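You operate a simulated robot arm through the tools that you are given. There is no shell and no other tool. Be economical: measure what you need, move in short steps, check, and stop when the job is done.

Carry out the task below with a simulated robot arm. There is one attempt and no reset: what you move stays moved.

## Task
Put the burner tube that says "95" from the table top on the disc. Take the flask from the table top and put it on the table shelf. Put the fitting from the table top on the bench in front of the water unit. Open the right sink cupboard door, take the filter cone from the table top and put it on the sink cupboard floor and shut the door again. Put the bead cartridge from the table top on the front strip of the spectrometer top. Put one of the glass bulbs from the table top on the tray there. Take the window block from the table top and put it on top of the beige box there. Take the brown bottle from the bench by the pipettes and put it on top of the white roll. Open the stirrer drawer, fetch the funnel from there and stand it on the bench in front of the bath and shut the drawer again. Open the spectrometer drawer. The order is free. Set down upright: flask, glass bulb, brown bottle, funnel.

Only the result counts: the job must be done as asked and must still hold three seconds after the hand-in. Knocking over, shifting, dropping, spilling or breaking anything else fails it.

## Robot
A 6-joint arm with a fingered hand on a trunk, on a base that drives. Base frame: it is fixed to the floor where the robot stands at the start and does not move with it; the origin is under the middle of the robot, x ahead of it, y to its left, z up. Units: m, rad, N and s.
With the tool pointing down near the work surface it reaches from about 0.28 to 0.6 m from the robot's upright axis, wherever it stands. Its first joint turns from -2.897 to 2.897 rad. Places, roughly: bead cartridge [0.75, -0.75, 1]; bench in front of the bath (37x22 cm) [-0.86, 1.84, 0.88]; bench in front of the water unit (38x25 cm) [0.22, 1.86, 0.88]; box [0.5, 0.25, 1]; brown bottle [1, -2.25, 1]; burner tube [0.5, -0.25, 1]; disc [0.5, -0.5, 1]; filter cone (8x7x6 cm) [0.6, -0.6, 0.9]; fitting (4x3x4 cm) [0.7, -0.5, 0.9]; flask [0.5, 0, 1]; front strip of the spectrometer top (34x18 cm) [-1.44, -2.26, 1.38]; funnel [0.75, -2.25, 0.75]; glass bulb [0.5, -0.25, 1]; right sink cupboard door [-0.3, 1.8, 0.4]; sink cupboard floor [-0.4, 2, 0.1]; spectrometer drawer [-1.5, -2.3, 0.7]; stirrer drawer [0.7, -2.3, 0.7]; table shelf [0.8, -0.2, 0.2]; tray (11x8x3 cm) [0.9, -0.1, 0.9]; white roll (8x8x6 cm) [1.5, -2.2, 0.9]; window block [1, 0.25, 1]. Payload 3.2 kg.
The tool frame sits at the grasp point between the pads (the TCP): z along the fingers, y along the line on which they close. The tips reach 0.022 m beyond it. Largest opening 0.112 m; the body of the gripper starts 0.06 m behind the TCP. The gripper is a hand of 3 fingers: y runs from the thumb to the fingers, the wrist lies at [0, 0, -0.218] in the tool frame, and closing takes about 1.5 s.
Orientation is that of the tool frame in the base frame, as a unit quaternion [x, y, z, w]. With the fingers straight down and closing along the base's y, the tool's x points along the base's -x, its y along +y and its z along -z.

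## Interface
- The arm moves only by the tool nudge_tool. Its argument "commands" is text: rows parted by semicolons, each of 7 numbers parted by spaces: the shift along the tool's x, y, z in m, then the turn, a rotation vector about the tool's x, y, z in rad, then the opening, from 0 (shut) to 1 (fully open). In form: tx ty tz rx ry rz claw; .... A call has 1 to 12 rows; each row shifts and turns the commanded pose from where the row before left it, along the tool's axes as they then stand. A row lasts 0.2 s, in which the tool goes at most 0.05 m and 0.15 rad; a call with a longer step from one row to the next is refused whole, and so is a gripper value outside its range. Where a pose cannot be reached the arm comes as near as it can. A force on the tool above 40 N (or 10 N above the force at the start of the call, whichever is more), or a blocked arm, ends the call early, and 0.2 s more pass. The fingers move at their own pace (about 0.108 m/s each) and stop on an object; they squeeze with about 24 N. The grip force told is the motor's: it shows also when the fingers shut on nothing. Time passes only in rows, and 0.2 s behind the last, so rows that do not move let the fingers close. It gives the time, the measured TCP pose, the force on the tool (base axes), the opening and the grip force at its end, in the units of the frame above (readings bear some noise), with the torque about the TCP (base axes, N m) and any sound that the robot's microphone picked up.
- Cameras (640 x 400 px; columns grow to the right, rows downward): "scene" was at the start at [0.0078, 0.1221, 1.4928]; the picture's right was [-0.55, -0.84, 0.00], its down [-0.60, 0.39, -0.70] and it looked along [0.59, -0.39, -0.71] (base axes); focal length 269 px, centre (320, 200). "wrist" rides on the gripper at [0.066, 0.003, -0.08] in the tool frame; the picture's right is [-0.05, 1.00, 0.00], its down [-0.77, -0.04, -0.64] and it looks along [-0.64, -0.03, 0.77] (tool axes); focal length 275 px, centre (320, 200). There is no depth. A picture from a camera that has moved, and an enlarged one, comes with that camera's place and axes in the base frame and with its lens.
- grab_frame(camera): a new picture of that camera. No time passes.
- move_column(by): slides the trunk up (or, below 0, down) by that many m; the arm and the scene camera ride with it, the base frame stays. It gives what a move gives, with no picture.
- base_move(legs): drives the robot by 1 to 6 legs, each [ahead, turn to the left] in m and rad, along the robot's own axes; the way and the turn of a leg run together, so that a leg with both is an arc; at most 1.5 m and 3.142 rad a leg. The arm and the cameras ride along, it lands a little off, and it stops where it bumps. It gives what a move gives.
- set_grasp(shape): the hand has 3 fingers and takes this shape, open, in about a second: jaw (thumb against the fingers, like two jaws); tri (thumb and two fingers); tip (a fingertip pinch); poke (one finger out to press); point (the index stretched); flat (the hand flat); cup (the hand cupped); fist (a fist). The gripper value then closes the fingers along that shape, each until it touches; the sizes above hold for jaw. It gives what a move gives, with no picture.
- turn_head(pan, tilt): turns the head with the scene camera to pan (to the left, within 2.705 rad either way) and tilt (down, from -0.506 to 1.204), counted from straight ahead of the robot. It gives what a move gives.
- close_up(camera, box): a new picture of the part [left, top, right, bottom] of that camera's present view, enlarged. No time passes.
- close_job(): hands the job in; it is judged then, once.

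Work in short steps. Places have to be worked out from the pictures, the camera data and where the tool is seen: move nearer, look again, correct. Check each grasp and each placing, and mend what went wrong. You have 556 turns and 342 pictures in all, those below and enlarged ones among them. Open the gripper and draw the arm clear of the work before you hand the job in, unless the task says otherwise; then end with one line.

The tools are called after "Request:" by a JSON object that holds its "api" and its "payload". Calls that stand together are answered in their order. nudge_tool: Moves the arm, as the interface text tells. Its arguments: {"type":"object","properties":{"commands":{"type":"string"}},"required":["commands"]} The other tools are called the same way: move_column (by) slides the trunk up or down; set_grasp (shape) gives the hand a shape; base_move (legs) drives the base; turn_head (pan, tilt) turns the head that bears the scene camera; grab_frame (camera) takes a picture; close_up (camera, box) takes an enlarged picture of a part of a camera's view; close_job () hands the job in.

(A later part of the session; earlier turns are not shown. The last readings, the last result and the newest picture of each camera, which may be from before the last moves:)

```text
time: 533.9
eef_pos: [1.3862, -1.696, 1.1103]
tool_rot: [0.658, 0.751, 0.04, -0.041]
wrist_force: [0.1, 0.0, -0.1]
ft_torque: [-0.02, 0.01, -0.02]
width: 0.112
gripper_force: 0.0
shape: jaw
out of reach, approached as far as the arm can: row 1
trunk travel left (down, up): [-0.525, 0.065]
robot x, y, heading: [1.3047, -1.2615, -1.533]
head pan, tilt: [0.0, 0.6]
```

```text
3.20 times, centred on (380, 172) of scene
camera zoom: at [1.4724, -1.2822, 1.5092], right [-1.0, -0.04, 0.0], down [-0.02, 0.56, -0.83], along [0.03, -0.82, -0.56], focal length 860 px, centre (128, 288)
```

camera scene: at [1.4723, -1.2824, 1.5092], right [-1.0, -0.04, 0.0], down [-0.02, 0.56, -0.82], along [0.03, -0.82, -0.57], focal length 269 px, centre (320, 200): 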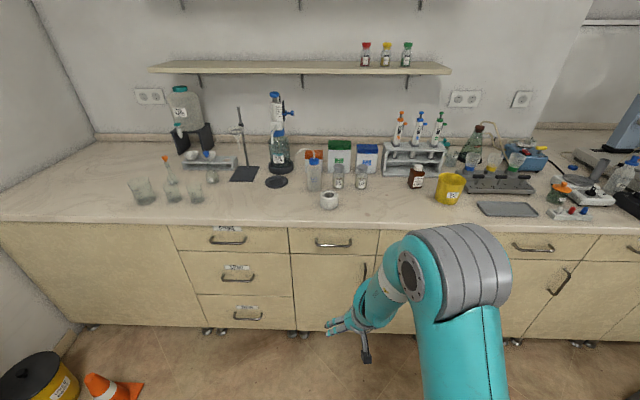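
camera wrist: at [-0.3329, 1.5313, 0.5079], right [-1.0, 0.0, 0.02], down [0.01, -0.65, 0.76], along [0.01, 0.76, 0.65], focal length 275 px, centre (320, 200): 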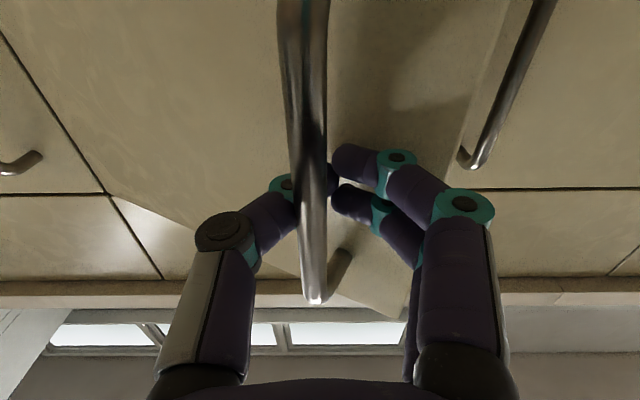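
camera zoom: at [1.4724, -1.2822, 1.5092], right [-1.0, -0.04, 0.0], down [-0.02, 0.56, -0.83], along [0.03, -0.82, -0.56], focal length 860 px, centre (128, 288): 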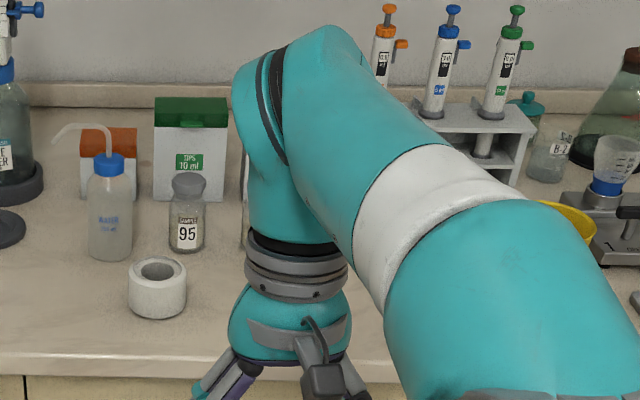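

Positions: roll (1.467,-2.158), bottle (1.083,-2.294) with top z ≈ 0.99, bucket (0.98,-2.17). I fix the small tilt and drive in to about (1.22,-1.74).

Request:
{"api": "nudge_tool", "payload": {"commands": "0 0 0 0 -0.114 0 1;0 0 -0.03 0 0 0 1;0 0 0 0 0 0 1"}}

Request:
{"api": "base_move", "payload": {"legs": [[0, -0.2], [0.48, 0], [0, 0.16]]}}

Request:
{"api": "grab_frame", "payload": {"camera": "wrist"}}

Request:
{"api": "grab_frame", "payload": {"camera": "scene"}}

```text
time: 534.7
eef_pos: [1.3891, -1.6973, 1.1393]
tool_rot: [0.658, 0.753, 0.003, 0.002]
wrist_force: [-0.1, -0.9, 0.4]
ft_torque: [-0.01, -0.03, 0.0]
width: 0.1118
gripper_force: 0.1
shape: jaw
trunk travel left (down, up): [-0.525, 0.065]
robot x, y, heading: [1.3075, -1.26, -1.537]
head pan, tilt: [0.0, 0.6]
```

```text
time: 539.0
eef_pos: [1.2857, -2.1733, 1.139]
tool_rot: [0.677, 0.736, 0.002, 0.002]
wrist_force: [-1.1, -0.1, 0.0]
ft_torque: [0.01, 0.03, 0.02]
width: 0.1119
gripper_force: 0.0
shape: jaw
trunk travel left (down, up): [-0.525, 0.065]
robot x, y, heading: [1.2245, -1.7306, -1.583]
head pan, tilt: [0.0, 0.6]
```

```text
119 pictures are left
camera wrist: at [1.2834, -2.1067, 1.2204], right [1.0, 0.04, 0.01], down [0.02, -0.77, 0.64], along [0.03, -0.63, -0.77], focal length 275 px, centre (320, 200)
```

wrist: 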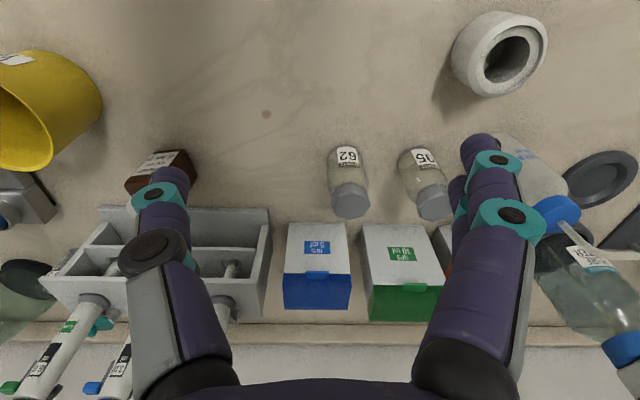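

```text
118 pictures are left
camera scene: at [1.3893, -1.7629, 1.5092], right [-1.0, 0.01, 0.0], down [0.01, 0.56, -0.83], along [-0.01, -0.83, -0.56], focal length 269 px, centre (320, 200)
```

scene: 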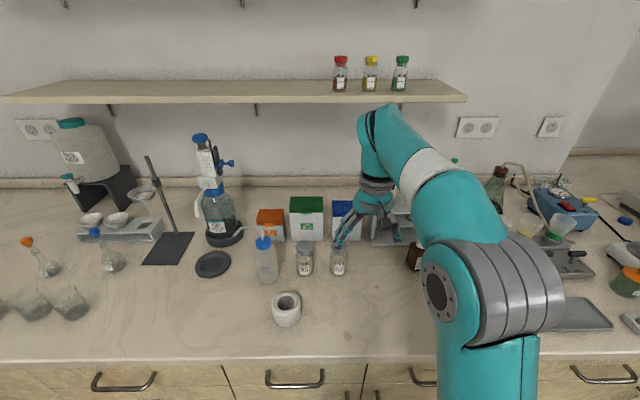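

Roll top centre (1.459,-2.157) with a ~4 cm hole; the bottle is partly hidden by the thumb. I move over toward the bottle at safe height and look.

Request:
{"api": "nudge_tool", "payload": {"commands": "-0.015 -0.045 0 0 0 0 1;-0.02 -0.045 0 0 0 0 1;-0.02 -0.045 0 0 0 0 1;-0.02 -0.045 0 0 0 0 1;0 0 0 0 0 0 1"}}

Request:
{"api": "grab_frame", "payload": {"camera": "wrist"}}

```text
time: 540.2
eef_pos: [1.1274, -2.253, 1.1315]
tool_rot: [0.678, 0.735, 0.003, 0.003]
wrist_force: [-0.2, -0.5, 0.4]
ft_torque: [0.0, -0.02, -0.03]
width: 0.1122
gripper_force: 0.0
shape: jaw
out of reach, approached as far as the arm can: row 4
trunk travel left (down, up): [-0.525, 0.065]
robot x, y, heading: [1.2217, -1.7322, -1.584]
head pan, tilt: [0.0, 0.6]
```

```text
117 pictures are left
camera wrist: at [1.1254, -2.1863, 1.2133], right [1.0, 0.04, 0.01], down [0.02, -0.77, 0.64], along [0.03, -0.63, -0.77], focal length 275 px, centre (320, 200)
```

wrist: 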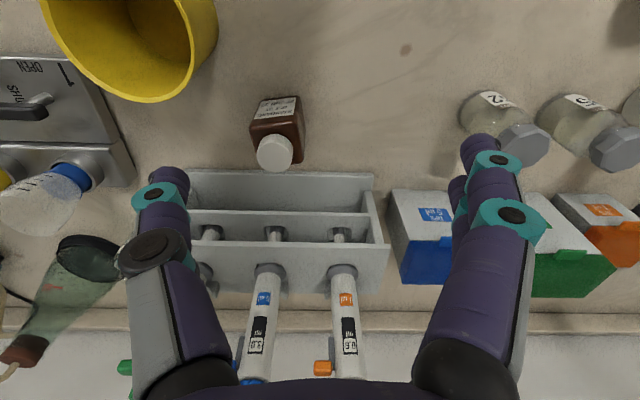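

Bottle at about (1.087,-2.315), cap top z ≈ 0.985, free of the pipette rack. I drive 3 cm closer, shift and descend partly.

Request:
{"api": "base_move", "payload": {"legs": [[0.03, 0]]}}

Request:
{"api": "nudge_tool", "payload": {"commands": "-0.01 -0.02 0.03 0 0 0 1;-0.01 -0.02 0.03 0 0 0 1;-0.012 0 0.03 0 0 0 1;0 0 0 0 0 0 1"}}

Request:
{"api": "grab_frame", "payload": {"camera": "wrist"}}

```text
time: 541.0
eef_pos: [1.1273, -2.284, 1.1304]
tool_rot: [0.677, 0.736, 0.002, 0.003]
wrist_force: [-0.3, -0.3, -0.8]
ft_torque: [0.02, -0.03, 0.02]
width: 0.112
gripper_force: 0.1
shape: jaw
trunk travel left (down, up): [-0.525, 0.065]
robot x, y, heading: [1.2211, -1.7625, -1.591]
head pan, tilt: [0.0, 0.6]
```

```text
time: 542.0
eef_pos: [1.0905, -2.3178, 1.0406]
tool_rot: [0.678, 0.735, 0.002, 0.003]
wrist_force: [0.3, 0.8, 0.0]
ft_torque: [0.02, 0.01, -0.01]
width: 0.1119
gripper_force: 0.1
shape: jaw
trunk travel left (down, up): [-0.525, 0.065]
robot x, y, heading: [1.2242, -1.7629, -1.585]
head pan, tilt: [0.0, 0.6]
```

```text
116 pictures are left
camera wrist: at [1.0886, -2.2518, 1.1224], right [1.0, 0.04, 0.01], down [0.02, -0.77, 0.64], along [0.03, -0.64, -0.77], focal length 275 px, centre (320, 200)
```

wrist: 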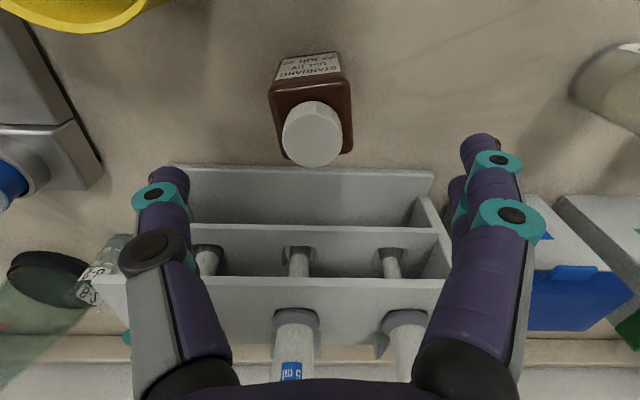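

Centred. I descend to z ≈ 0.938 and close on the body.

Request:
{"api": "nudge_tool", "payload": {"commands": "0 -0.002 0.03 0 0 0 0.85;0 0 0.03 0 0 0 0.85;0 0 0.03 0 0 0 0.85;0 0 0.012 0 0 0 0.85;0 0 0 0 0 0 0.85"}}

Request:
{"api": "grab_frame", "payload": {"camera": "wrist"}}

```text
time: 543.2
eef_pos: [1.0889, -2.3153, 0.9395]
tool_rot: [0.677, 0.736, 0.002, 0.002]
wrist_force: [-0.5, 0.8, -0.3]
ft_torque: [0.02, 0.01, 0.03]
width: 0.0955
gripper_force: 0.0
shape: jaw
trunk travel left (down, up): [-0.525, 0.065]
robot x, y, heading: [1.2229, -1.7674, -1.585]
head pan, tilt: [0.0, 0.6]
```

```text
115 pictures are left
camera wrist: at [1.0864, -2.2498, 1.0212], right [1.0, 0.04, 0.01], down [0.02, -0.77, 0.64], along [0.03, -0.64, -0.77], focal length 275 px, centre (320, 200)
```

wrist: 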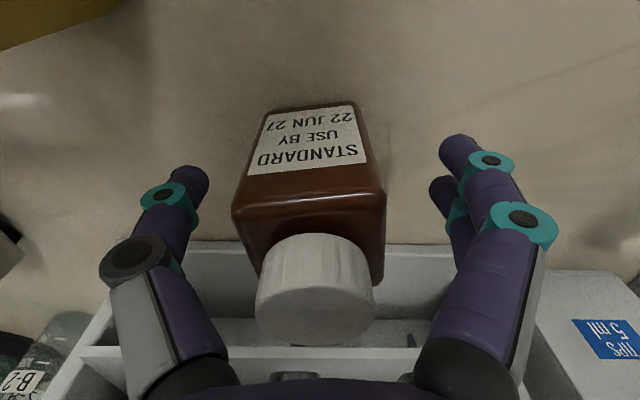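

The bottle's front face is at y ≈ -2.305, so its centre is about 1.2 cm further. I shift 1 cm forward and close.

Request:
{"api": "nudge_tool", "payload": {"commands": "-0.01 -0.003 0 0 0 0 0.85;0 0 0 0 0 0 0.7;0 0 0 0 0 0 0.55;0 0 0 0 0 0 0.4;0 0 0 0 0 0 0.25;0 0 0 0 0 0 0.1;0 0 0 0 0 0 0.1;0 0 0 0 0 0 0.1"}}

Request:
{"api": "grab_frame", "payload": {"camera": "wrist"}}

```text
time: 545.0
eef_pos: [1.087, -2.3273, 0.9391]
tool_rot: [0.677, 0.736, 0.003, 0.002]
wrist_force: [0.3, 0.3, 0.0]
ft_torque: [-0.01, -0.04, 0.03]
width: 0.0438
gripper_force: 23.5
shape: jaw
trunk travel left (down, up): [-0.525, 0.065]
robot x, y, heading: [1.2213, -1.7637, -1.582]
head pan, tilt: [0.0, 0.6]
```

```text
114 pictures are left
camera wrist: at [1.0848, -2.2605, 1.0209], right [1.0, 0.04, 0.01], down [0.02, -0.77, 0.64], along [0.03, -0.64, -0.77], focal length 275 px, centre (320, 200)
```

wrist: 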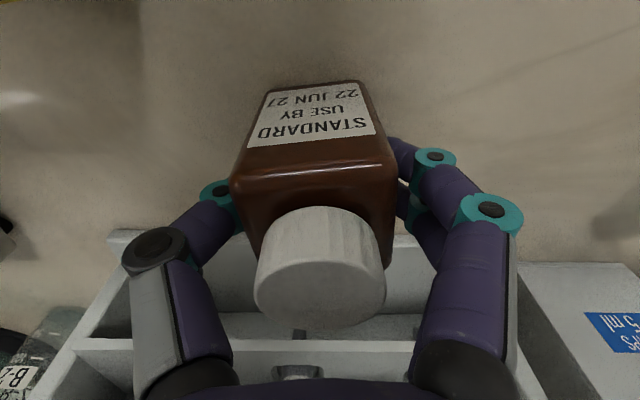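

Gripped (44 mm). I lift 13 cm straight up, then move across toward the roll.

Request:
{"api": "nudge_tool", "payload": {"commands": "0 0 -0.015 0 0 0 0.1;0 0 -0.03 0 0 0 0.1;0 0 -0.045 0 0 0 0.1;0 0 -0.045 0 0 0 0.1;0 0 0 0 0 0 0.1"}}

Request:
{"api": "nudge_tool", "payload": {"commands": "0.03 0.03 0 0 0 0 0.1;0.03 0.034 0 0 0 0 0.1;0.03 0.034 0 0 0 0 0.1;0.03 0.034 0 0 0 0 0.1;0.02 0.04 0 0 0 0 0.1;0.015 0.042 0 0 0 0 0.1;0 0.045 0 0 0 0 0.1;0 0.045 0 0 0 0 0.1;0 0.035 0 0 0 0 0.1;0 0 0 0 0 0 0.1"}}

Request:
{"api": "grab_frame", "payload": {"camera": "wrist"}}

Request:
{"api": "grab_frame", "payload": {"camera": "scene"}}

```text
time: 546.2
eef_pos: [1.1073, -2.3133, 1.0577]
tool_rot: [0.678, 0.735, 0.003, 0.002]
wrist_force: [-0.2, -0.3, -1.2]
ft_torque: [0.02, -0.04, 0.02]
width: 0.0438
gripper_force: 24.4
shape: jaw
out of reach, approached as far as the arm can: row 4
trunk travel left (down, up): [-0.525, 0.065]
robot x, y, heading: [1.2235, -1.761, -1.583]
head pan, tilt: [0.0, 0.6]
```

```text
time: 548.4
eef_pos: [1.4294, -2.1301, 1.0581]
tool_rot: [0.677, 0.736, 0.003, 0.003]
wrist_force: [0.6, -0.6, -0.2]
ft_torque: [0.0, 0.02, -0.04]
width: 0.0435
gripper_force: 23.8
shape: jaw
trunk travel left (down, up): [-0.525, 0.065]
robot x, y, heading: [1.2241, -1.764, -1.584]
head pan, tilt: [0.0, 0.6]
```

```text
113 pictures are left
camera wrist: at [1.4279, -2.0639, 1.14], right [1.0, 0.04, 0.01], down [0.02, -0.77, 0.64], along [0.03, -0.64, -0.77], focal length 275 px, centre (320, 200)
```

wrist: 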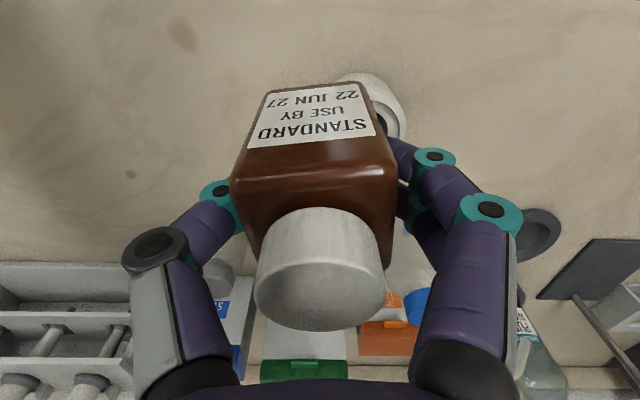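

```text
112 pictures are left
camera scene: at [1.3886, -1.7934, 1.5092], right [-1.0, 0.01, 0.0], down [0.01, 0.56, -0.83], along [-0.01, -0.82, -0.56], focal length 269 px, centre (320, 200)
```

scene: 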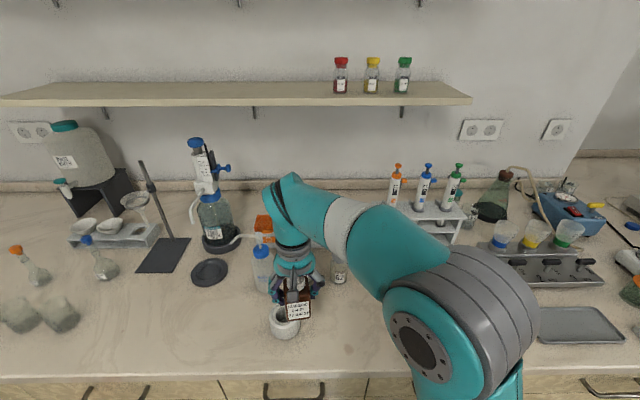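

I zoom to refine the roll centre relative to the bottle.

Request:
{"api": "close_up", "payload": {"camera": "scene", "box": [220, 220, 360, 350]}}

```text
3.08 times, centred on (290, 285) of scene
camera zoom: at [1.3886, -1.7934, 1.5092], right [-1.0, 0.01, 0.0], down [0.01, 0.56, -0.83], along [-0.01, -0.82, -0.56], focal length 827 px, centre (412, -62)
```

zoom: 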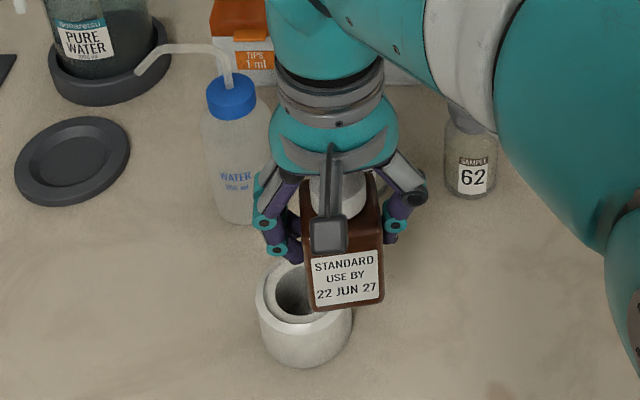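

Roll centre (1.463,-2.153). I shift there and descend to just above.

Request:
{"api": "nudge_tool", "payload": {"commands": "-0.012 0.017 0 0 0 0 0.1;-0.011 0.017 0 0 0 0 0.1;0 0 0.02 0 0 0 0.1;0 0 0.02 0 0 0 0.1;0 0 0.008 0 0 0 0.1;0 0 0 0 0 0 0.1"}}

Request:
{"api": "close_up", "payload": {"camera": "scene", "box": [220, 220, 360, 350]}}

```text
time: 549.8
eef_pos: [1.4677, -2.1514, 1.0101]
tool_rot: [0.677, 0.736, 0.003, 0.003]
wrist_force: [0.5, 0.7, -0.9]
ft_torque: [0.04, -0.02, 0.02]
width: 0.0438
gripper_force: 24.4
shape: jaw
trunk travel left (down, up): [-0.525, 0.065]
robot x, y, heading: [1.223, -1.7636, -1.585]
head pan, tilt: [0.0, 0.6]
```

```text
3.08 times, centred on (290, 285) of scene
camera zoom: at [1.3887, -1.7934, 1.5092], right [-1.0, 0.01, 0.0], down [0.01, 0.56, -0.83], along [-0.01, -0.82, -0.56], focal length 827 px, centre (412, -62)
```

zoom: 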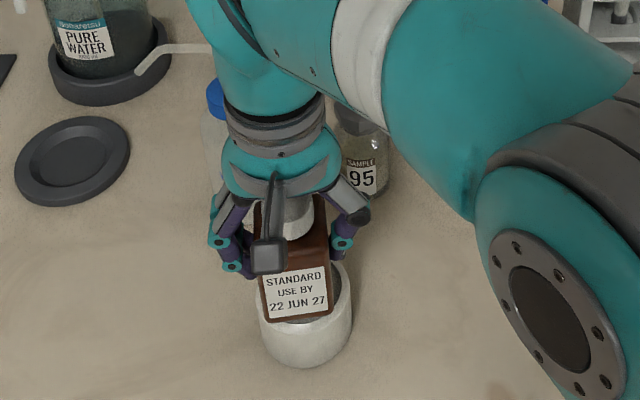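

Bottle is ~6 mm too far in +x; I correct and creep down.

Request:
{"api": "nudge_tool", "payload": {"commands": "0 -0.006 0.003 0 0 0 0.1;0 0 0.003 0 0 0 0.1;0 0 0.002 0 0 0 0.1;0 0 0 0 0 0 0.1"}}

Request:
{"api": "nudge_tool", "payload": {"commands": "0 0 0.0015 0 0 0 0.1;0 0 0.0015 0 0 0 0.1;0 0 0 0 0 0 0.1"}}

```text
time: 550.8
eef_pos: [1.4615, -2.1525, 1.003]
tool_rot: [0.677, 0.736, 0.003, 0.003]
wrist_force: [-0.1, 0.3, -1.0]
ft_torque: [0.03, -0.01, -0.03]
width: 0.0434
gripper_force: 23.7
shape: jaw
trunk travel left (down, up): [-0.525, 0.065]
robot x, y, heading: [1.2238, -1.7615, -1.585]
head pan, tilt: [0.0, 0.6]
```

```text
time: 551.6
eef_pos: [1.4598, -2.1521, 1.0005]
tool_rot: [0.677, 0.736, 0.002, 0.003]
wrist_force: [-0.2, 0.0, -2.6]
ft_torque: [-0.02, 0.01, -0.01]
width: 0.0437
gripper_force: 24.1
shape: jaw
trunk travel left (down, up): [-0.525, 0.065]
robot x, y, heading: [1.2218, -1.7619, -1.581]
head pan, tilt: [0.0, 0.6]
```

Request:
{"api": "nudge_tool", "payload": {"commands": "0 0 0.0015 0 0 0 0.1;0 0 0.0015 0 0 0 0.1;0 0 0 0 0 0 0.1"}}

Request:
{"api": "nudge_tool", "payload": {"commands": "0 0 0.001 0 0 0 0.1;0 0 0.001 0 0 0 0.1;0 0 0 0 0 0 0.1"}}

```text
time: 552.4
eef_pos: [1.4602, -2.1505, 0.9969]
tool_rot: [0.676, 0.737, 0.002, 0.002]
wrist_force: [0.0, 0.1, -1.4]
ft_torque: [0.01, 0.01, -0.03]
width: 0.0435
gripper_force: 24.3
shape: jaw
trunk travel left (down, up): [-0.525, 0.065]
robot x, y, heading: [1.2241, -1.7636, -1.588]
head pan, tilt: [0.0, 0.6]
```

```text
time: 553.2
eef_pos: [1.4605, -2.1517, 0.995]
tool_rot: [0.677, 0.736, 0.002, 0.002]
wrist_force: [-0.2, 0.0, -1.5]
ft_torque: [-0.02, 0.0, -0.01]
width: 0.0435
gripper_force: 24.5
shape: jaw
trunk travel left (down, up): [-0.525, 0.065]
robot x, y, heading: [1.2255, -1.7597, -1.585]
head pan, tilt: [0.0, 0.6]
```

Request:
{"api": "nudge_tool", "payload": {"commands": "0 0 0.0015 0 0 0 0.1;0 0 0.0015 0 0 0 0.1;0 0 0 0 0 0 0.1"}}

Request:
{"api": "nudge_tool", "payload": {"commands": "0 0 0.0015 0 0 0 0.1;0 0 0.0015 0 0 0 0.1;0 0 0 0 0 0 0.1"}}

Request:
{"api": "close_up", "payload": {"camera": "scene", "box": [240, 260, 340, 350]}}

```text
time: 554.0
eef_pos: [1.4608, -2.1515, 0.9939]
tool_rot: [0.677, 0.736, 0.001, 0.002]
wrist_force: [0.9, -1.4, 4.7]
ft_torque: [-0.03, -0.02, 0.01]
width: 0.0437
gripper_force: 24.0
shape: jaw
trunk travel left (down, up): [-0.525, 0.065]
robot x, y, heading: [1.2223, -1.7631, -1.588]
head pan, tilt: [0.0, 0.6]
```

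```text
time: 554.8
eef_pos: [1.4601, -2.1507, 0.9905]
tool_rot: [0.676, 0.736, 0.002, 0.005]
wrist_force: [-0.5, -4.5, 26.2]
ft_torque: [-0.1, 0.0, 0.02]
width: 0.0441
gripper_force: 24.9
shape: jaw
trunk travel left (down, up): [-0.525, 0.065]
robot x, y, heading: [1.2216, -1.763, -1.58]
head pan, tilt: [0.0, 0.6]
```

```text
4.44 times, centred on (290, 305) of scene
camera zoom: at [1.3873, -1.792, 1.5097], right [-1.0, 0.01, 0.0], down [0.01, 0.56, -0.83], along [-0.01, -0.83, -0.56], focal length 1195 px, centre (453, -267)
```

zoom: 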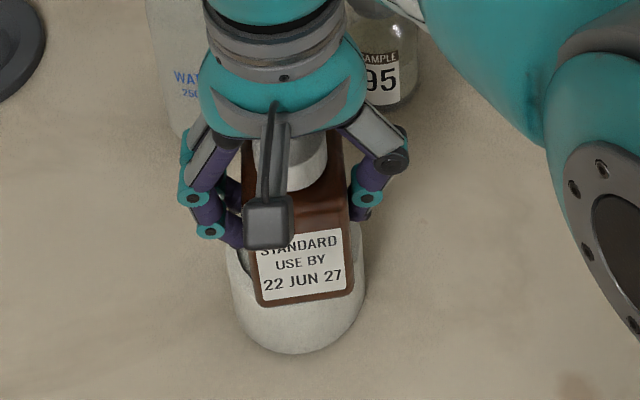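

On the roll with firm contact. I ease up 2 mm and release slowly, then rise.

Request:
{"api": "nudge_tool", "payload": {"commands": "0 0 -0.003 0 0 0 0.1;0 0 0 0 0 0 0.4;0 0 0 0 0 0 0.44;0 0 0 0 0 0 0.5;0 0 0 0 0 0 0.6;0 0 0 0 0 0 0.75;0 0 0 0 0 0 0.75;0 0 -0.03 0 0 0 0.75;0 0 -0.04 0 0 0 0.75;0 0 -0.04 0 0 0 0.75;0 0 0 0 0 0 0.75"}}

Request:
{"api": "close_up", "payload": {"camera": "scene", "box": [220, 220, 360, 350]}}

Request:
{"api": "grab_frame", "payload": {"camera": "wrist"}}

```text
time: 557.2
eef_pos: [1.4605, -2.1502, 1.0995]
tool_rot: [0.677, 0.736, 0.003, 0.002]
wrist_force: [0.4, 0.0, 0.9]
ft_torque: [0.0, -0.02, -0.02]
width: 0.0837
gripper_force: 0.1
shape: jaw
trunk travel left (down, up): [-0.525, 0.065]
robot x, y, heading: [1.2227, -1.762, -1.59]
head pan, tilt: [0.0, 0.6]
```

```text
3.08 times, centred on (290, 285) of scene
camera zoom: at [1.3886, -1.7933, 1.5092], right [-1.0, 0.01, 0.0], down [0.01, 0.56, -0.83], along [-0.01, -0.83, -0.56], focal length 827 px, centre (412, -62)
```

zoom: 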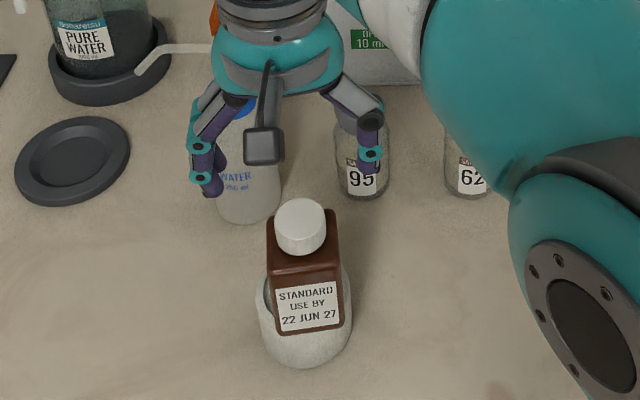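

```text
107 pictures are left
camera wrist: at [1.4592, -2.0846, 1.1815], right [1.0, 0.04, 0.01], down [0.02, -0.77, 0.64], along [0.03, -0.64, -0.77], focal length 275 px, centre (320, 200)
```

wrist: 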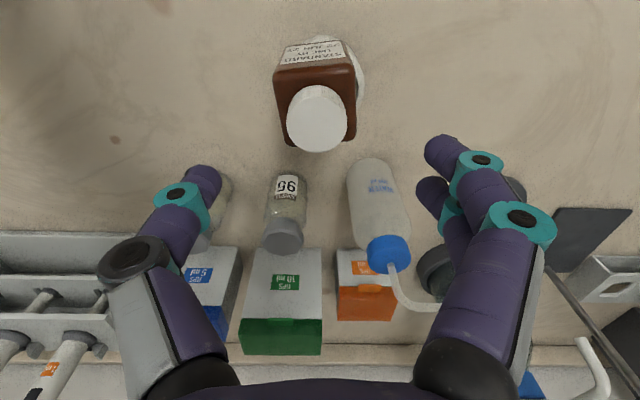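

The bottle stands upright on the roll. Next, the filter cone: I rise, back off and drive to the table's right end, facing +y at x ≈ 0.66.

Request:
{"api": "nudge_tool", "payload": {"commands": "0 0 -0.03 0 0 0 1;0 0 0 0 0 0 1"}}

Request:
{"api": "base_move", "payload": {"legs": [[-0.5, 0], [0, -1.556], [0.56, 0], [0, -1.571], [0.08, 0]]}}

Request:
{"api": "turn_head", "payload": {"pan": 0.0, "tilt": 0.8}}

Request:
{"api": "grab_frame", "payload": {"camera": "scene"}}

Request:
{"api": "grab_frame", "payload": {"camera": "wrist"}}

```text
time: 557.8
eef_pos: [1.4585, -2.1509, 1.1312]
tool_rot: [0.677, 0.736, 0.002, 0.003]
wrist_force: [-0.2, 0.1, 0.6]
ft_torque: [0.02, 0.02, 0.01]
width: 0.112
gripper_force: 0.0
shape: jaw
trunk travel left (down, up): [-0.525, 0.065]
robot x, y, heading: [1.2235, -1.7615, -1.585]
head pan, tilt: [0.0, 0.6]
```

```text
time: 571.9
eef_pos: [0.3959, -0.8042, 1.1309]
tool_rot: [0.746, -0.666, -0.003, 0.002]
wrist_force: [0.3, -0.5, 0.3]
ft_torque: [0.0, 0.02, -0.01]
width: 0.1121
gripper_force: 0.1
shape: jaw
trunk travel left (down, up): [-0.525, 0.065]
robot x, y, heading: [0.6439, -1.1849, 1.586]
head pan, tilt: [0.0, 0.6]
```

```text
time: 572.7
eef_pos: [0.3964, -0.8054, 1.1305]
tool_rot: [0.746, -0.666, -0.002, 0.002]
wrist_force: [-0.1, -0.6, -0.7]
ft_torque: [0.04, -0.02, 0.0]
width: 0.1119
gripper_force: 0.0
shape: jaw
trunk travel left (down, up): [-0.525, 0.065]
robot x, y, heading: [0.6459, -1.1872, 1.591]
head pan, tilt: [0.0, 0.799]
```

```text
106 pictures are left
camera scene: at [0.4788, -1.1666, 1.4924], right [1.0, 0.02, 0.0], down [0.01, -0.72, -0.7], along [-0.01, 0.7, -0.72], focal length 269 px, centre (320, 200)
```

scene: 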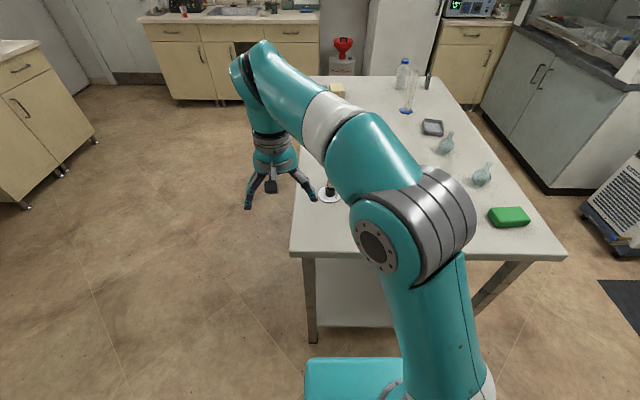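

```text
105 pictures are left
camera wrist: at [0.403, -0.871, 1.2116], right [-1.0, -0.07, 0.01], down [-0.05, 0.77, 0.64], along [-0.05, 0.63, -0.77], focal length 275 px, centre (320, 200)
```

wrist: 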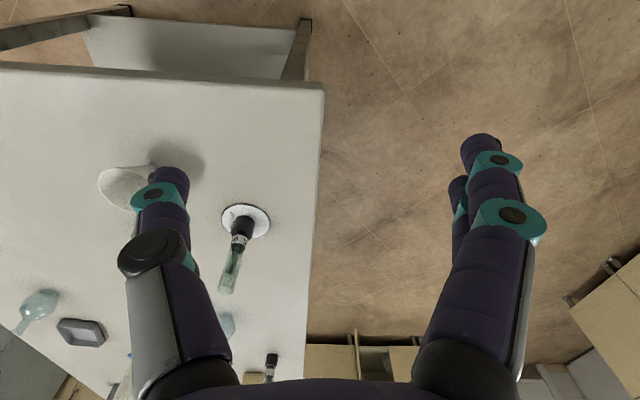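

The hand is left of the scene of interest; I move it right over the cone area and look.

Request:
{"api": "nudge_tool", "payload": {"commands": "0 -0.045 0 0 0 0 1;0 -0.045 0 0 0 0 1;0 -0.045 0 0 0 0 1;0 -0.045 0 0 0 0 1;0 -0.045 0 0 0 0 1;0 -0.02 0 0 0 0 1;0 0 0 0 0 0 1"}}

Request:
{"api": "grab_frame", "payload": {"camera": "wrist"}}

```text
time: 574.3
eef_pos: [0.643, -0.7784, 1.1284]
tool_rot: [0.747, -0.665, -0.004, 0.002]
wrist_force: [-0.2, 0.2, -0.6]
ft_torque: [-0.01, 0.02, 0.02]
width: 0.1117
gripper_force: 0.0
shape: jaw
trunk travel left (down, up): [-0.525, 0.065]
robot x, y, heading: [0.6432, -1.1854, 1.584]
head pan, tilt: [0.0, 0.799]
```

```text
104 pictures are left
camera wrist: at [0.6488, -0.8439, 1.2104], right [-1.0, -0.07, 0.01], down [-0.05, 0.77, 0.64], along [-0.05, 0.63, -0.77], focal length 275 px, centre (320, 200)
```

wrist: 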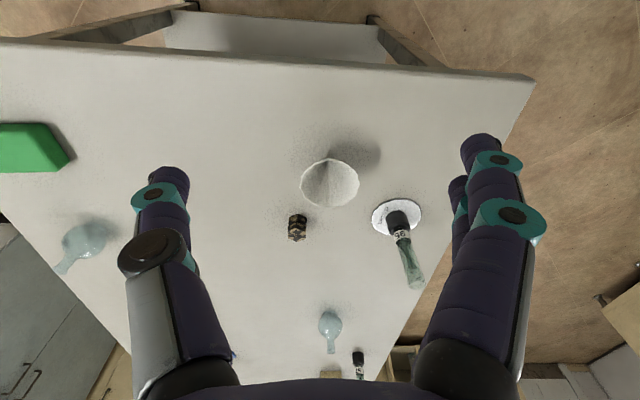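

Cone rim centre (0.621,-0.652), 7.3 cm wide, z 0.94; fitting at (0.66,-0.535). I use the tri shape whose closed fingers form a V that can cradle the cone, and move above it.

Request:
{"api": "set_grasp", "payload": {"shape": "tri"}}

Request:
{"api": "nudge_tool", "payload": {"commands": "-0.042 0.005 0 0 0 0 1;-0.042 0.005 0.02 0 0 0 1;-0.042 0.004 0.03 0 0 0 1;0 0 0.03 0 0 0 1;0 0 0 0 0 0 1"}}

Request:
{"api": "grab_frame", "payload": {"camera": "wrist"}}

```text
time: 575.2
eef_pos: [0.6422, -0.7765, 1.1288]
tool_rot: [0.746, -0.666, -0.002, 0.002]
wrist_force: [-0.8, -0.2, -1.1]
ft_torque: [-0.02, 0.03, 0.02]
width: 0.112
gripper_force: 0.1
shape: tri
trunk travel left (down, up): [-0.525, 0.065]
robot x, y, heading: [0.6459, -1.1868, 1.584]
head pan, tilt: [0.0, 0.799]
```

```text
refused: row 3 steps farther than a row can; nothing moved
```

```text
103 pictures are left
camera wrist: at [0.6486, -0.8439, 1.2103], right [-1.0, -0.07, 0.01], down [-0.05, 0.77, 0.64], along [-0.05, 0.63, -0.77], focal length 275 px, centre (320, 200)
```

wrist: 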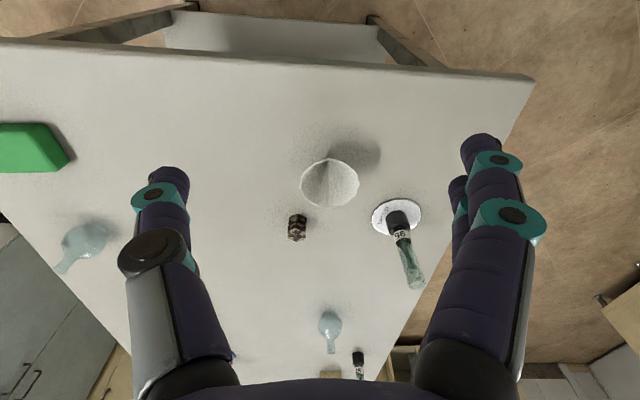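

Request:
{"api": "nudge_tool", "payload": {"commands": "-0.042 0.005 0 0 0 0 1;-0.042 0.005 0.015 0 0 0 1;-0.042 0.004 0.02 0 0 0 1;0 0 0.035 0 0 0 1;0 0 0 0 0 0 1"}}

Request:
{"api": "grab_frame", "payload": {"camera": "wrist"}}

```text
time: 576.4
eef_pos: [0.6138, -0.6542, 1.0586]
tool_rot: [0.747, -0.665, -0.003, 0.003]
wrist_force: [0.5, -0.9, -0.3]
ft_torque: [-0.03, 0.01, 0.0]
width: 0.1118
gripper_force: 0.0
shape: tri
trunk travel left (down, up): [-0.525, 0.065]
robot x, y, heading: [0.6429, -1.1851, 1.589]
head pan, tilt: [0.0, 0.799]
```

```text
102 pictures are left
camera wrist: at [0.6204, -0.7211, 1.1394], right [-1.0, -0.07, 0.01], down [-0.05, 0.77, 0.64], along [-0.05, 0.63, -0.77], focal length 275 px, centre (320, 200)
```

wrist: 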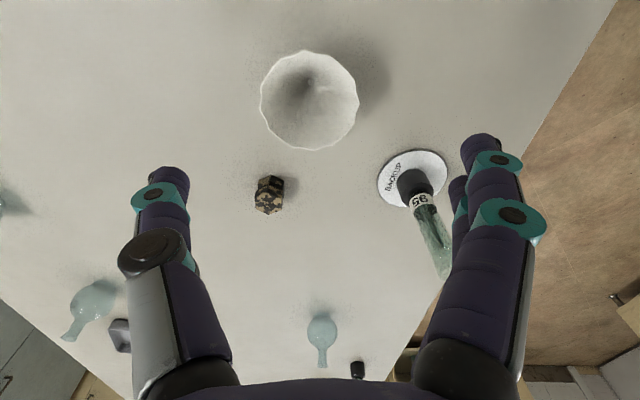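

Rim centre (0.621,-0.651). I shift 7 mm and descend around the cone to z ≈ 0.91.

Request:
{"api": "nudge_tool", "payload": {"commands": "-0.003 -0.007 0.04 0 0 0 1;0 0 0.045 0 0 0 1;0 0 0.04 0 0 0 1;0 0 0.022 0 0 0 1;0 0 0 0 0 0 1"}}

Request:
{"api": "grab_frame", "payload": {"camera": "wrist"}}

```text
time: 577.6
eef_pos: [0.6179, -0.6489, 0.9111]
tool_rot: [0.746, -0.666, -0.002, 0.003]
wrist_force: [-0.2, -0.3, 0.7]
ft_torque: [-0.04, 0.01, 0.01]
width: 0.1118
gripper_force: 0.0
shape: tri
trunk travel left (down, up): [-0.525, 0.065]
robot x, y, heading: [0.6478, -1.1845, 1.593]
head pan, tilt: [0.0, 0.799]
```

```text
101 pictures are left
camera wrist: at [0.6244, -0.7154, 0.9926], right [-1.0, -0.07, 0.01], down [-0.05, 0.77, 0.64], along [-0.05, 0.63, -0.77], focal length 275 px, centre (320, 200)
```

wrist: 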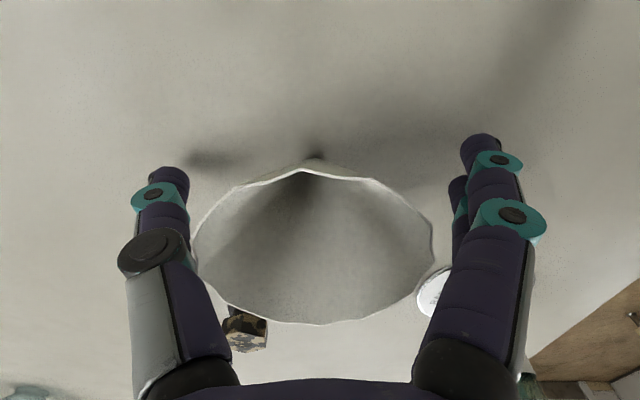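

The apex is at (0.623,-0.649). I shift 5 mm and close slowly around it.

Request:
{"api": "nudge_tool", "payload": {"commands": "0 -0.005 0 0 0 0 0.9;0 0 0 0 0 0 0.75;0 0 0 0 0 0 0.6;0 0 0 0 0 0 0.45;0 0 0 0 0 0 0.3;0 0 0 0 0 0 0.2;0 0 0 0 0 0 0.1;0 0 0 0 0 0 0.1"}}

Request:
{"api": "grab_frame", "payload": {"camera": "wrist"}}

Request:
{"api": "close_up", "payload": {"camera": "scene", "box": [280, 130, 480, 260]}}

```text
time: 579.4
eef_pos: [0.622, -0.6484, 0.9119]
tool_rot: [0.746, -0.666, -0.002, 0.003]
wrist_force: [-0.1, -0.4, 0.3]
ft_torque: [0.0, -0.02, 0.0]
width: 0.0219
gripper_force: 24.2
shape: tri
trunk travel left (down, up): [-0.525, 0.065]
robot x, y, heading: [0.6453, -1.1836, 1.589]
head pan, tilt: [0.0, 0.799]
```

```text
100 pictures are left
camera wrist: at [0.6291, -0.7147, 0.9935], right [-1.0, -0.07, 0.01], down [-0.05, 0.77, 0.64], along [-0.05, 0.63, -0.77], focal length 275 px, centre (320, 200)
```

wrist: 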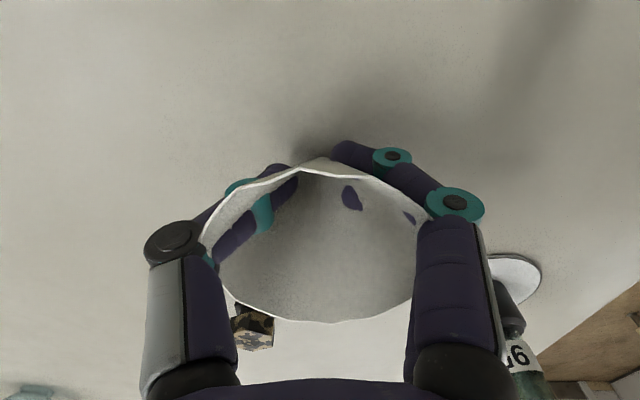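

```text
3.08 times, centred on (380, 195) of scene
camera zoom: at [0.4789, -1.1667, 1.4924], right [1.0, 0.02, 0.0], down [0.01, -0.72, -0.7], along [-0.01, 0.7, -0.72], focal length 827 px, centre (135, 215)
```

zoom: 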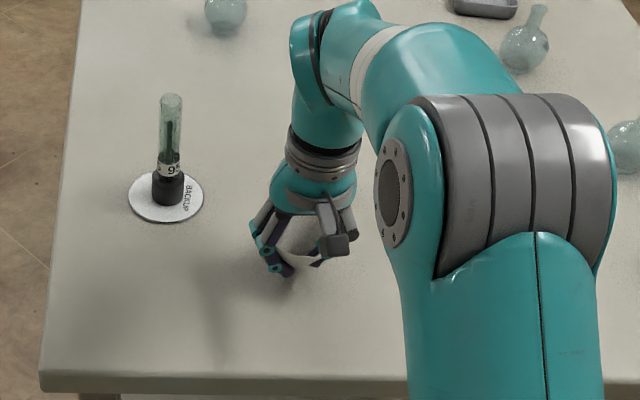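

Cradled (22 mm, 24 N). I lift gently and check.

Request:
{"api": "nudge_tool", "payload": {"commands": "0 0 -0.01 0 0 0 0.1;0 0 -0.02 0 0 0 0.1;0 0 -0.03 0 0 0 0.1;0 0 -0.04 0 0 0 0.1;0 0 -0.04 0 0 0 0.1;0 0 0 0 0 0 0.1"}}

Request:
{"api": "grab_frame", "payload": {"camera": "wrist"}}

```text
time: 580.8
eef_pos: [0.6211, -0.6486, 1.0508]
tool_rot: [0.746, -0.666, -0.003, 0.003]
wrist_force: [-0.1, 0.7, -0.7]
ft_torque: [0.02, -0.02, -0.02]
width: 0.0217
gripper_force: 23.9
shape: tri
trunk travel left (down, up): [-0.525, 0.065]
robot x, y, heading: [0.6449, -1.1829, 1.587]
head pan, tilt: [0.0, 0.799]
```

```text
98 pictures are left
camera wrist: at [0.6267, -0.7152, 1.1324], right [-1.0, -0.07, 0.01], down [-0.05, 0.77, 0.64], along [-0.05, 0.63, -0.77], focal length 275 px, centre (320, 200)
```

wrist: 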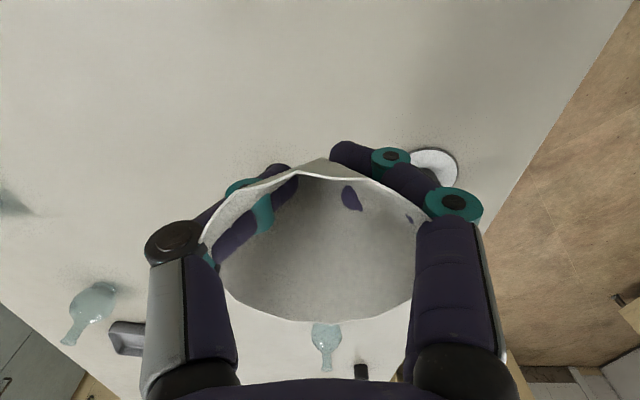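

The cone is held. I lift more, then drive around to the sink cupboard.

Request:
{"api": "nudge_tool", "payload": {"commands": "0.02 0 -0.03 0 0 0 0.1;0.03 0 -0.03 0 0 0 0.1;0.03 0 -0.02 0 0 0 0.1;0 0 0 0 0 0 0.1"}}

Request:
{"api": "base_move", "payload": {"legs": [[-0.08, 0], [0, 1.554], [1.02, 0], [0, -1.571], [1.2, 0], [1.0, 0]]}}

Request:
{"api": "turn_head", "payload": {"pan": 0.0, "tilt": 0.7}}

Request:
{"api": "grab_frame", "payload": {"camera": "scene"}}

```text
time: 581.8
eef_pos: [0.6341, -0.7289, 1.1292]
tool_rot: [0.746, -0.666, -0.002, 0.003]
wrist_force: [0.5, 1.0, 0.0]
ft_torque: [-0.01, 0.0, -0.01]
width: 0.0213
gripper_force: 24.7
shape: tri
trunk travel left (down, up): [-0.525, 0.065]
robot x, y, heading: [0.6453, -1.186, 1.588]
head pan, tilt: [0.0, 0.799]
```

```text
time: 605.5
eef_pos: [-0.3877, 1.3744, 1.1286]
tool_rot: [0.746, -0.666, -0.002, 0.003]
wrist_force: [0.0, 0.8, 0.6]
ft_torque: [0.0, -0.02, -0.06]
width: 0.0209
gripper_force: 23.9
shape: tri
trunk travel left (down, up): [-0.525, 0.065]
robot x, y, heading: [-0.379, 0.9167, 1.584]
head pan, tilt: [0.0, 0.799]
```

```text
time: 606.1
eef_pos: [-0.3887, 1.374, 1.1282]
tool_rot: [0.747, -0.665, -0.003, 0.002]
wrist_force: [0.7, -0.4, -0.1]
ft_torque: [0.01, 0.04, 0.04]
width: 0.0209
gripper_force: 23.7
shape: tri
trunk travel left (down, up): [-0.525, 0.065]
robot x, y, heading: [-0.3763, 0.9185, 1.592]
head pan, tilt: [0.0, 0.7]
```

```text
97 pictures are left
camera scene: at [-0.5431, 0.9393, 1.5006], right [1.0, 0.02, 0.0], down [0.01, -0.64, -0.76], along [-0.01, 0.76, -0.64], focal length 269 px, centre (320, 200)
```

scene: 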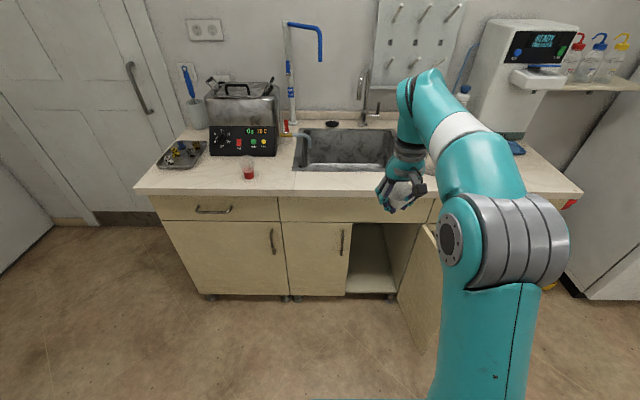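

The cupboard opening spans x ≈ -0.38…-0.1, door out of the way. I lower the trunk fully and the arm further while still outside.

Request:
{"api": "move_column", "payload": {"by": -0.4}}

Request:
{"api": "move_column", "payload": {"by": -0.125}}

Request:
{"api": "nudge_tool", "payload": {"commands": "-0.018 -0.015 0.04 0 0 0 0.1;-0.018 -0.015 0.04 0 0 0 0.1;-0.018 -0.015 0.04 0 0 0 0.1;-0.018 -0.015 0.04 0 0 0 0.1;-0.018 -0.015 0.04 0 0 0 0.1;-0.018 -0.015 0.04 0 0 0 0.1;0 0 0.045 0 0 0 0.1;0 0 0.045 0 0 0 0.1;0 0 0.04 0 0 0 0.1;0 0 0.03 0 0 0 0.1;0 0 0 0 0 0 0.1"}}

Request:
{"api": "turn_head", "payload": {"pan": 0.0, "tilt": 0.5}}

Request:
{"api": "grab_frame", "payload": {"camera": "scene"}}

```text
time: 610.0
eef_pos: [-0.3867, 1.3729, 0.7285]
tool_rot: [0.747, -0.665, -0.003, 0.003]
wrist_force: [0.9, 0.4, 0.5]
ft_torque: [0.03, 0.0, -0.01]
width: 0.0207
gripper_force: 24.2
shape: tri
trunk travel left (down, up): [-0.125, 0.465]
robot x, y, heading: [-0.3768, 0.9133, 1.584]
head pan, tilt: [0.0, 0.7]
```

```text
time: 611.5
eef_pos: [-0.388, 1.3734, 0.6033]
tool_rot: [0.747, -0.665, -0.002, 0.002]
wrist_force: [0.1, 0.4, -0.4]
ft_torque: [0.0, 0.0, 0.0]
width: 0.0211
gripper_force: 24.0
shape: tri
trunk travel left (down, up): [0.0, 0.59]
robot x, y, heading: [-0.3786, 0.9172, 1.585]
head pan, tilt: [0.0, 0.7]
```

```text
time: 613.9
eef_pos: [-0.3159, 1.4891, 0.2027]
tool_rot: [0.746, -0.665, -0.003, 0.002]
wrist_force: [0.3, -0.3, -0.2]
ft_torque: [0.01, 0.01, 0.0]
width: 0.0203
gripper_force: 24.4
shape: tri
trunk travel left (down, up): [0.0, 0.59]
robot x, y, heading: [-0.377, 0.9152, 1.589]
head pan, tilt: [0.0, 0.7]
```

```text
time: 614.6
eef_pos: [-0.3149, 1.4887, 0.2033]
tool_rot: [0.746, -0.666, -0.002, 0.003]
wrist_force: [0.4, 0.0, 0.9]
ft_torque: [0.02, 0.03, -0.03]
width: 0.0203
gripper_force: 23.8
shape: tri
trunk travel left (down, up): [0.0, 0.59]
robot x, y, heading: [-0.3762, 0.9144, 1.586]
head pan, tilt: [0.0, 0.499]
```

```text
96 pictures are left
camera scene: at [-0.5432, 0.9454, 0.9933], right [1.0, 0.02, 0.0], down [0.01, -0.48, -0.88], along [-0.02, 0.88, -0.48], focal length 269 px, centre (320, 200)
```

scene: 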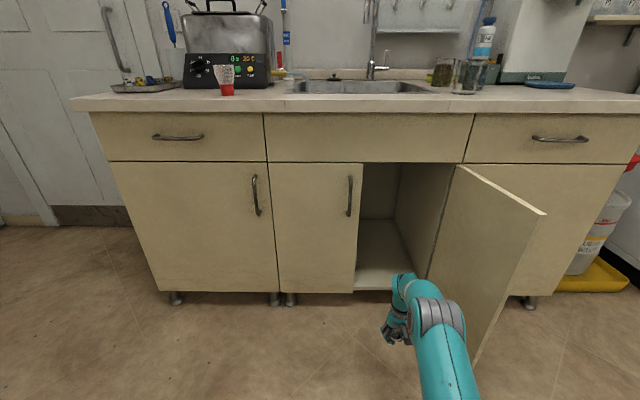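

I shift the hand to the middle of the opening (x ≈ -0.25) and drive in 0.36 m.

Request:
{"api": "nudge_tool", "payload": {"commands": "0 -0.035 0 0 0 0 0.1;0 -0.035 0 0 0 0 0.1;0 0 0 0 0 0 0.1"}}

Request:
{"api": "base_move", "payload": {"legs": [[0.34, 0]]}}

Request:
{"api": "grab_frame", "payload": {"camera": "scene"}}

Request:
{"api": "grab_frame", "payload": {"camera": "wrist"}}

```text
time: 615.4
eef_pos: [-0.2444, 1.4982, 0.2018]
tool_rot: [0.746, -0.666, -0.002, 0.002]
wrist_force: [-0.3, 0.5, -0.6]
ft_torque: [0.03, -0.01, -0.02]
width: 0.0201
gripper_force: 24.0
shape: tri
trunk travel left (down, up): [0.0, 0.59]
robot x, y, heading: [-0.3743, 0.9173, 1.587]
head pan, tilt: [0.0, 0.499]
```

```text
time: 617.6
eef_pos: [-0.2523, 1.8365, 0.2013]
tool_rot: [0.748, -0.664, -0.002, 0.003]
wrist_force: [-0.1, -0.2, 0.2]
ft_torque: [-0.01, 0.02, -0.03]
width: 0.0199
gripper_force: 24.1
shape: tri
trunk travel left (down, up): [0.0, 0.59]
robot x, y, heading: [-0.3816, 1.2539, 1.595]
head pan, tilt: [0.0, 0.499]
```

```text
95 pictures are left
camera scene: at [-0.5495, 1.2827, 0.9933], right [1.0, 0.02, 0.0], down [0.01, -0.48, -0.88], along [-0.02, 0.88, -0.48], focal length 269 px, centre (320, 200)
```

scene: 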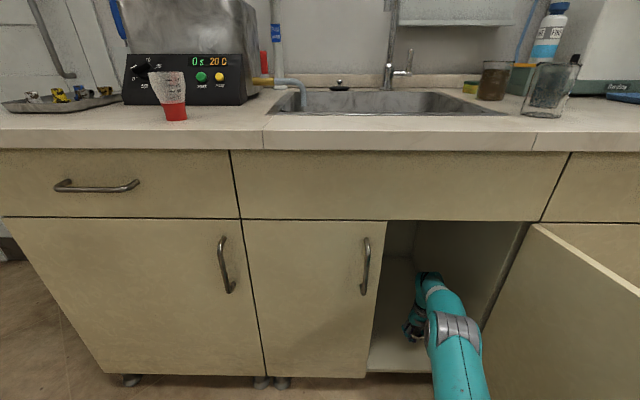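

```text
94 pictures are left
camera wrist: at [-0.2468, 1.7702, 0.2835], right [-1.0, -0.07, 0.01], down [-0.05, 0.77, 0.64], along [-0.05, 0.63, -0.77], focal length 275 px, centre (320, 200)
```

wrist: 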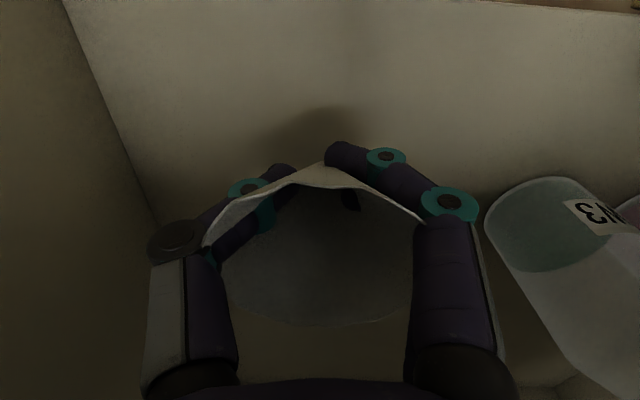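

A bottle stands further left inside (x ≈ -0.4); there is room. I lower the cone toward the floor.

Request:
{"api": "nudge_tool", "payload": {"commands": "0 -0.01 0.02 0 0 0 0.1;0 0 0.015 0 0 0 0.1;0 0 0.005 0 0 0 0.1;0 0 0 0 0 0 0.1"}}

Request:
{"api": "nudge_tool", "payload": {"commands": "0 0 0.004 0 0 0 0.1;0 0 0.004 0 0 0 0.1;0 0 0.003 0 0 0 0.1;0 0 0 0 0 0 0.1"}}

Request:
{"api": "grab_frame", "payload": {"camera": "wrist"}}

```text
time: 618.6
eef_pos: [-0.2428, 1.8383, 0.1604]
tool_rot: [0.747, -0.665, -0.002, 0.002]
wrist_force: [-0.1, 0.4, 0.0]
ft_torque: [-0.04, 0.02, 0.0]
width: 0.02
gripper_force: 24.8
shape: tri
trunk travel left (down, up): [0.0, 0.59]
robot x, y, heading: [-0.3821, 1.2564, 1.587]
head pan, tilt: [0.0, 0.499]
```

```text
time: 619.6
eef_pos: [-0.244, 1.8352, 0.1496]
tool_rot: [0.747, -0.665, -0.003, 0.002]
wrist_force: [0.5, 0.3, 0.8]
ft_torque: [-0.02, -0.01, -0.02]
width: 0.0202
gripper_force: 24.4
shape: tri
trunk travel left (down, up): [0.0, 0.59]
robot x, y, heading: [-0.3818, 1.2544, 1.591]
head pan, tilt: [0.0, 0.499]
```

```text
93 pictures are left
camera wrist: at [-0.2378, 1.7701, 0.232], right [-1.0, -0.07, 0.01], down [-0.05, 0.77, 0.64], along [-0.05, 0.64, -0.77], focal length 275 px, centre (320, 200)
```

wrist: 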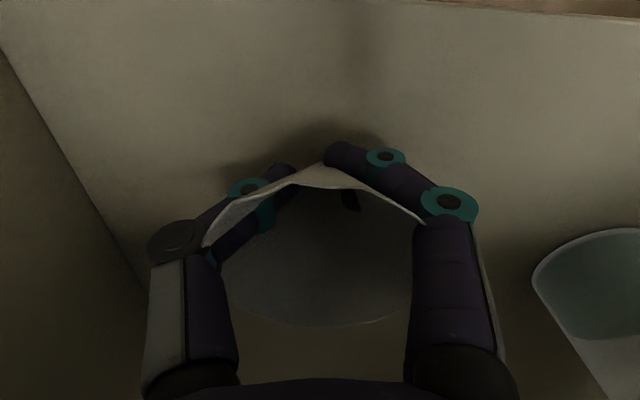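

Nearly down; I creep further for contact.

Request:
{"api": "nudge_tool", "payload": {"commands": "0 0 0.004 0 0 0 0.1;0 0 0.004 0 0 0 0.1;0 0 0.003 0 0 0 0.1;0 0 0 0 0 0 0.1"}}

Request:
{"api": "nudge_tool", "payload": {"commands": "0 0 0.003 0 0 0 0.1;0 0 0.003 0 0 0 0.1;0 0 0.003 0 0 0 0.1;0 0 0 0 0 0 0.1"}}

```text
time: 620.6
eef_pos: [-0.2431, 1.8354, 0.1476]
tool_rot: [0.747, -0.665, -0.005, 0.0]
wrist_force: [-0.9, -0.9, 24.5]
ft_torque: [0.09, 0.01, 0.02]
width: 0.0209
gripper_force: 23.8
shape: tri
out of reach, approached as far as the arm can: row 2
trunk travel left (down, up): [0.0, 0.59]
robot x, y, heading: [-0.3865, 1.2555, 1.598]
head pan, tilt: [0.0, 0.499]
```

```text
time: 621.1
eef_pos: [-0.2435, 1.8363, 0.1461]
tool_rot: [0.747, -0.665, -0.006, -0.003]
wrist_force: [0.1, -3.4, 24.9]
ft_torque: [0.09, 0.0, 0.0]
width: 0.0212
gripper_force: 23.9
shape: tri
trunk travel left (down, up): [0.0, 0.59]
robot x, y, heading: [-0.379, 1.2535, 1.591]
head pan, tilt: [0.0, 0.499]
stopped in row 2: the force on the tool passed its limit at 44 N (the readings are from after the stop); the commanded pose is now the measured one
```

On the floor. I ease up slightly, open slowly, then rise.

Request:
{"api": "nudge_tool", "payload": {"commands": "0 0 -0.003 0 0 0 0.1;0 0 0 0 0 0 0.25;0 0 0 0 0 0 0.35;0 0 0 0 0 0 0.5;0 0 0 0 0 0 0.65;0 0 0 0 0 0 0.85;0 0 0 0 0 0 1;0 0 0 0 0 0 1;0 0 -0.03 0 0 0 1;0 0 -0.04 0 0 0 1;0 0 -0.03 0 0 0 1;0 0 0 0 0 0 1"}}

Request:
{"api": "grab_frame", "payload": {"camera": "wrist"}}

```text
time: 623.8
eef_pos: [-0.2437, 1.8322, 0.2467]
tool_rot: [0.747, -0.664, -0.004, 0.0]
wrist_force: [0.6, -0.4, -0.2]
ft_torque: [-0.01, -0.01, -0.01]
width: 0.1118
gripper_force: 0.2
shape: tri
trunk travel left (down, up): [0.0, 0.59]
robot x, y, heading: [-0.3821, 1.2549, 1.59]
head pan, tilt: [0.0, 0.499]
```

```text
92 pictures are left
camera wrist: at [-0.2382, 1.7663, 0.3279], right [-1.0, -0.07, 0.01], down [-0.05, 0.77, 0.64], along [-0.05, 0.64, -0.77], focal length 275 px, centre (320, 200)
```

wrist: 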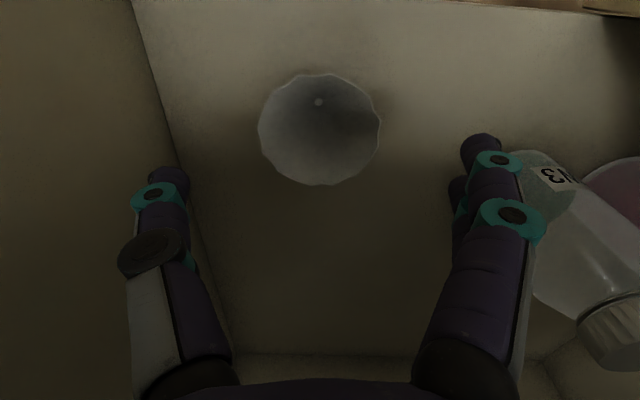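

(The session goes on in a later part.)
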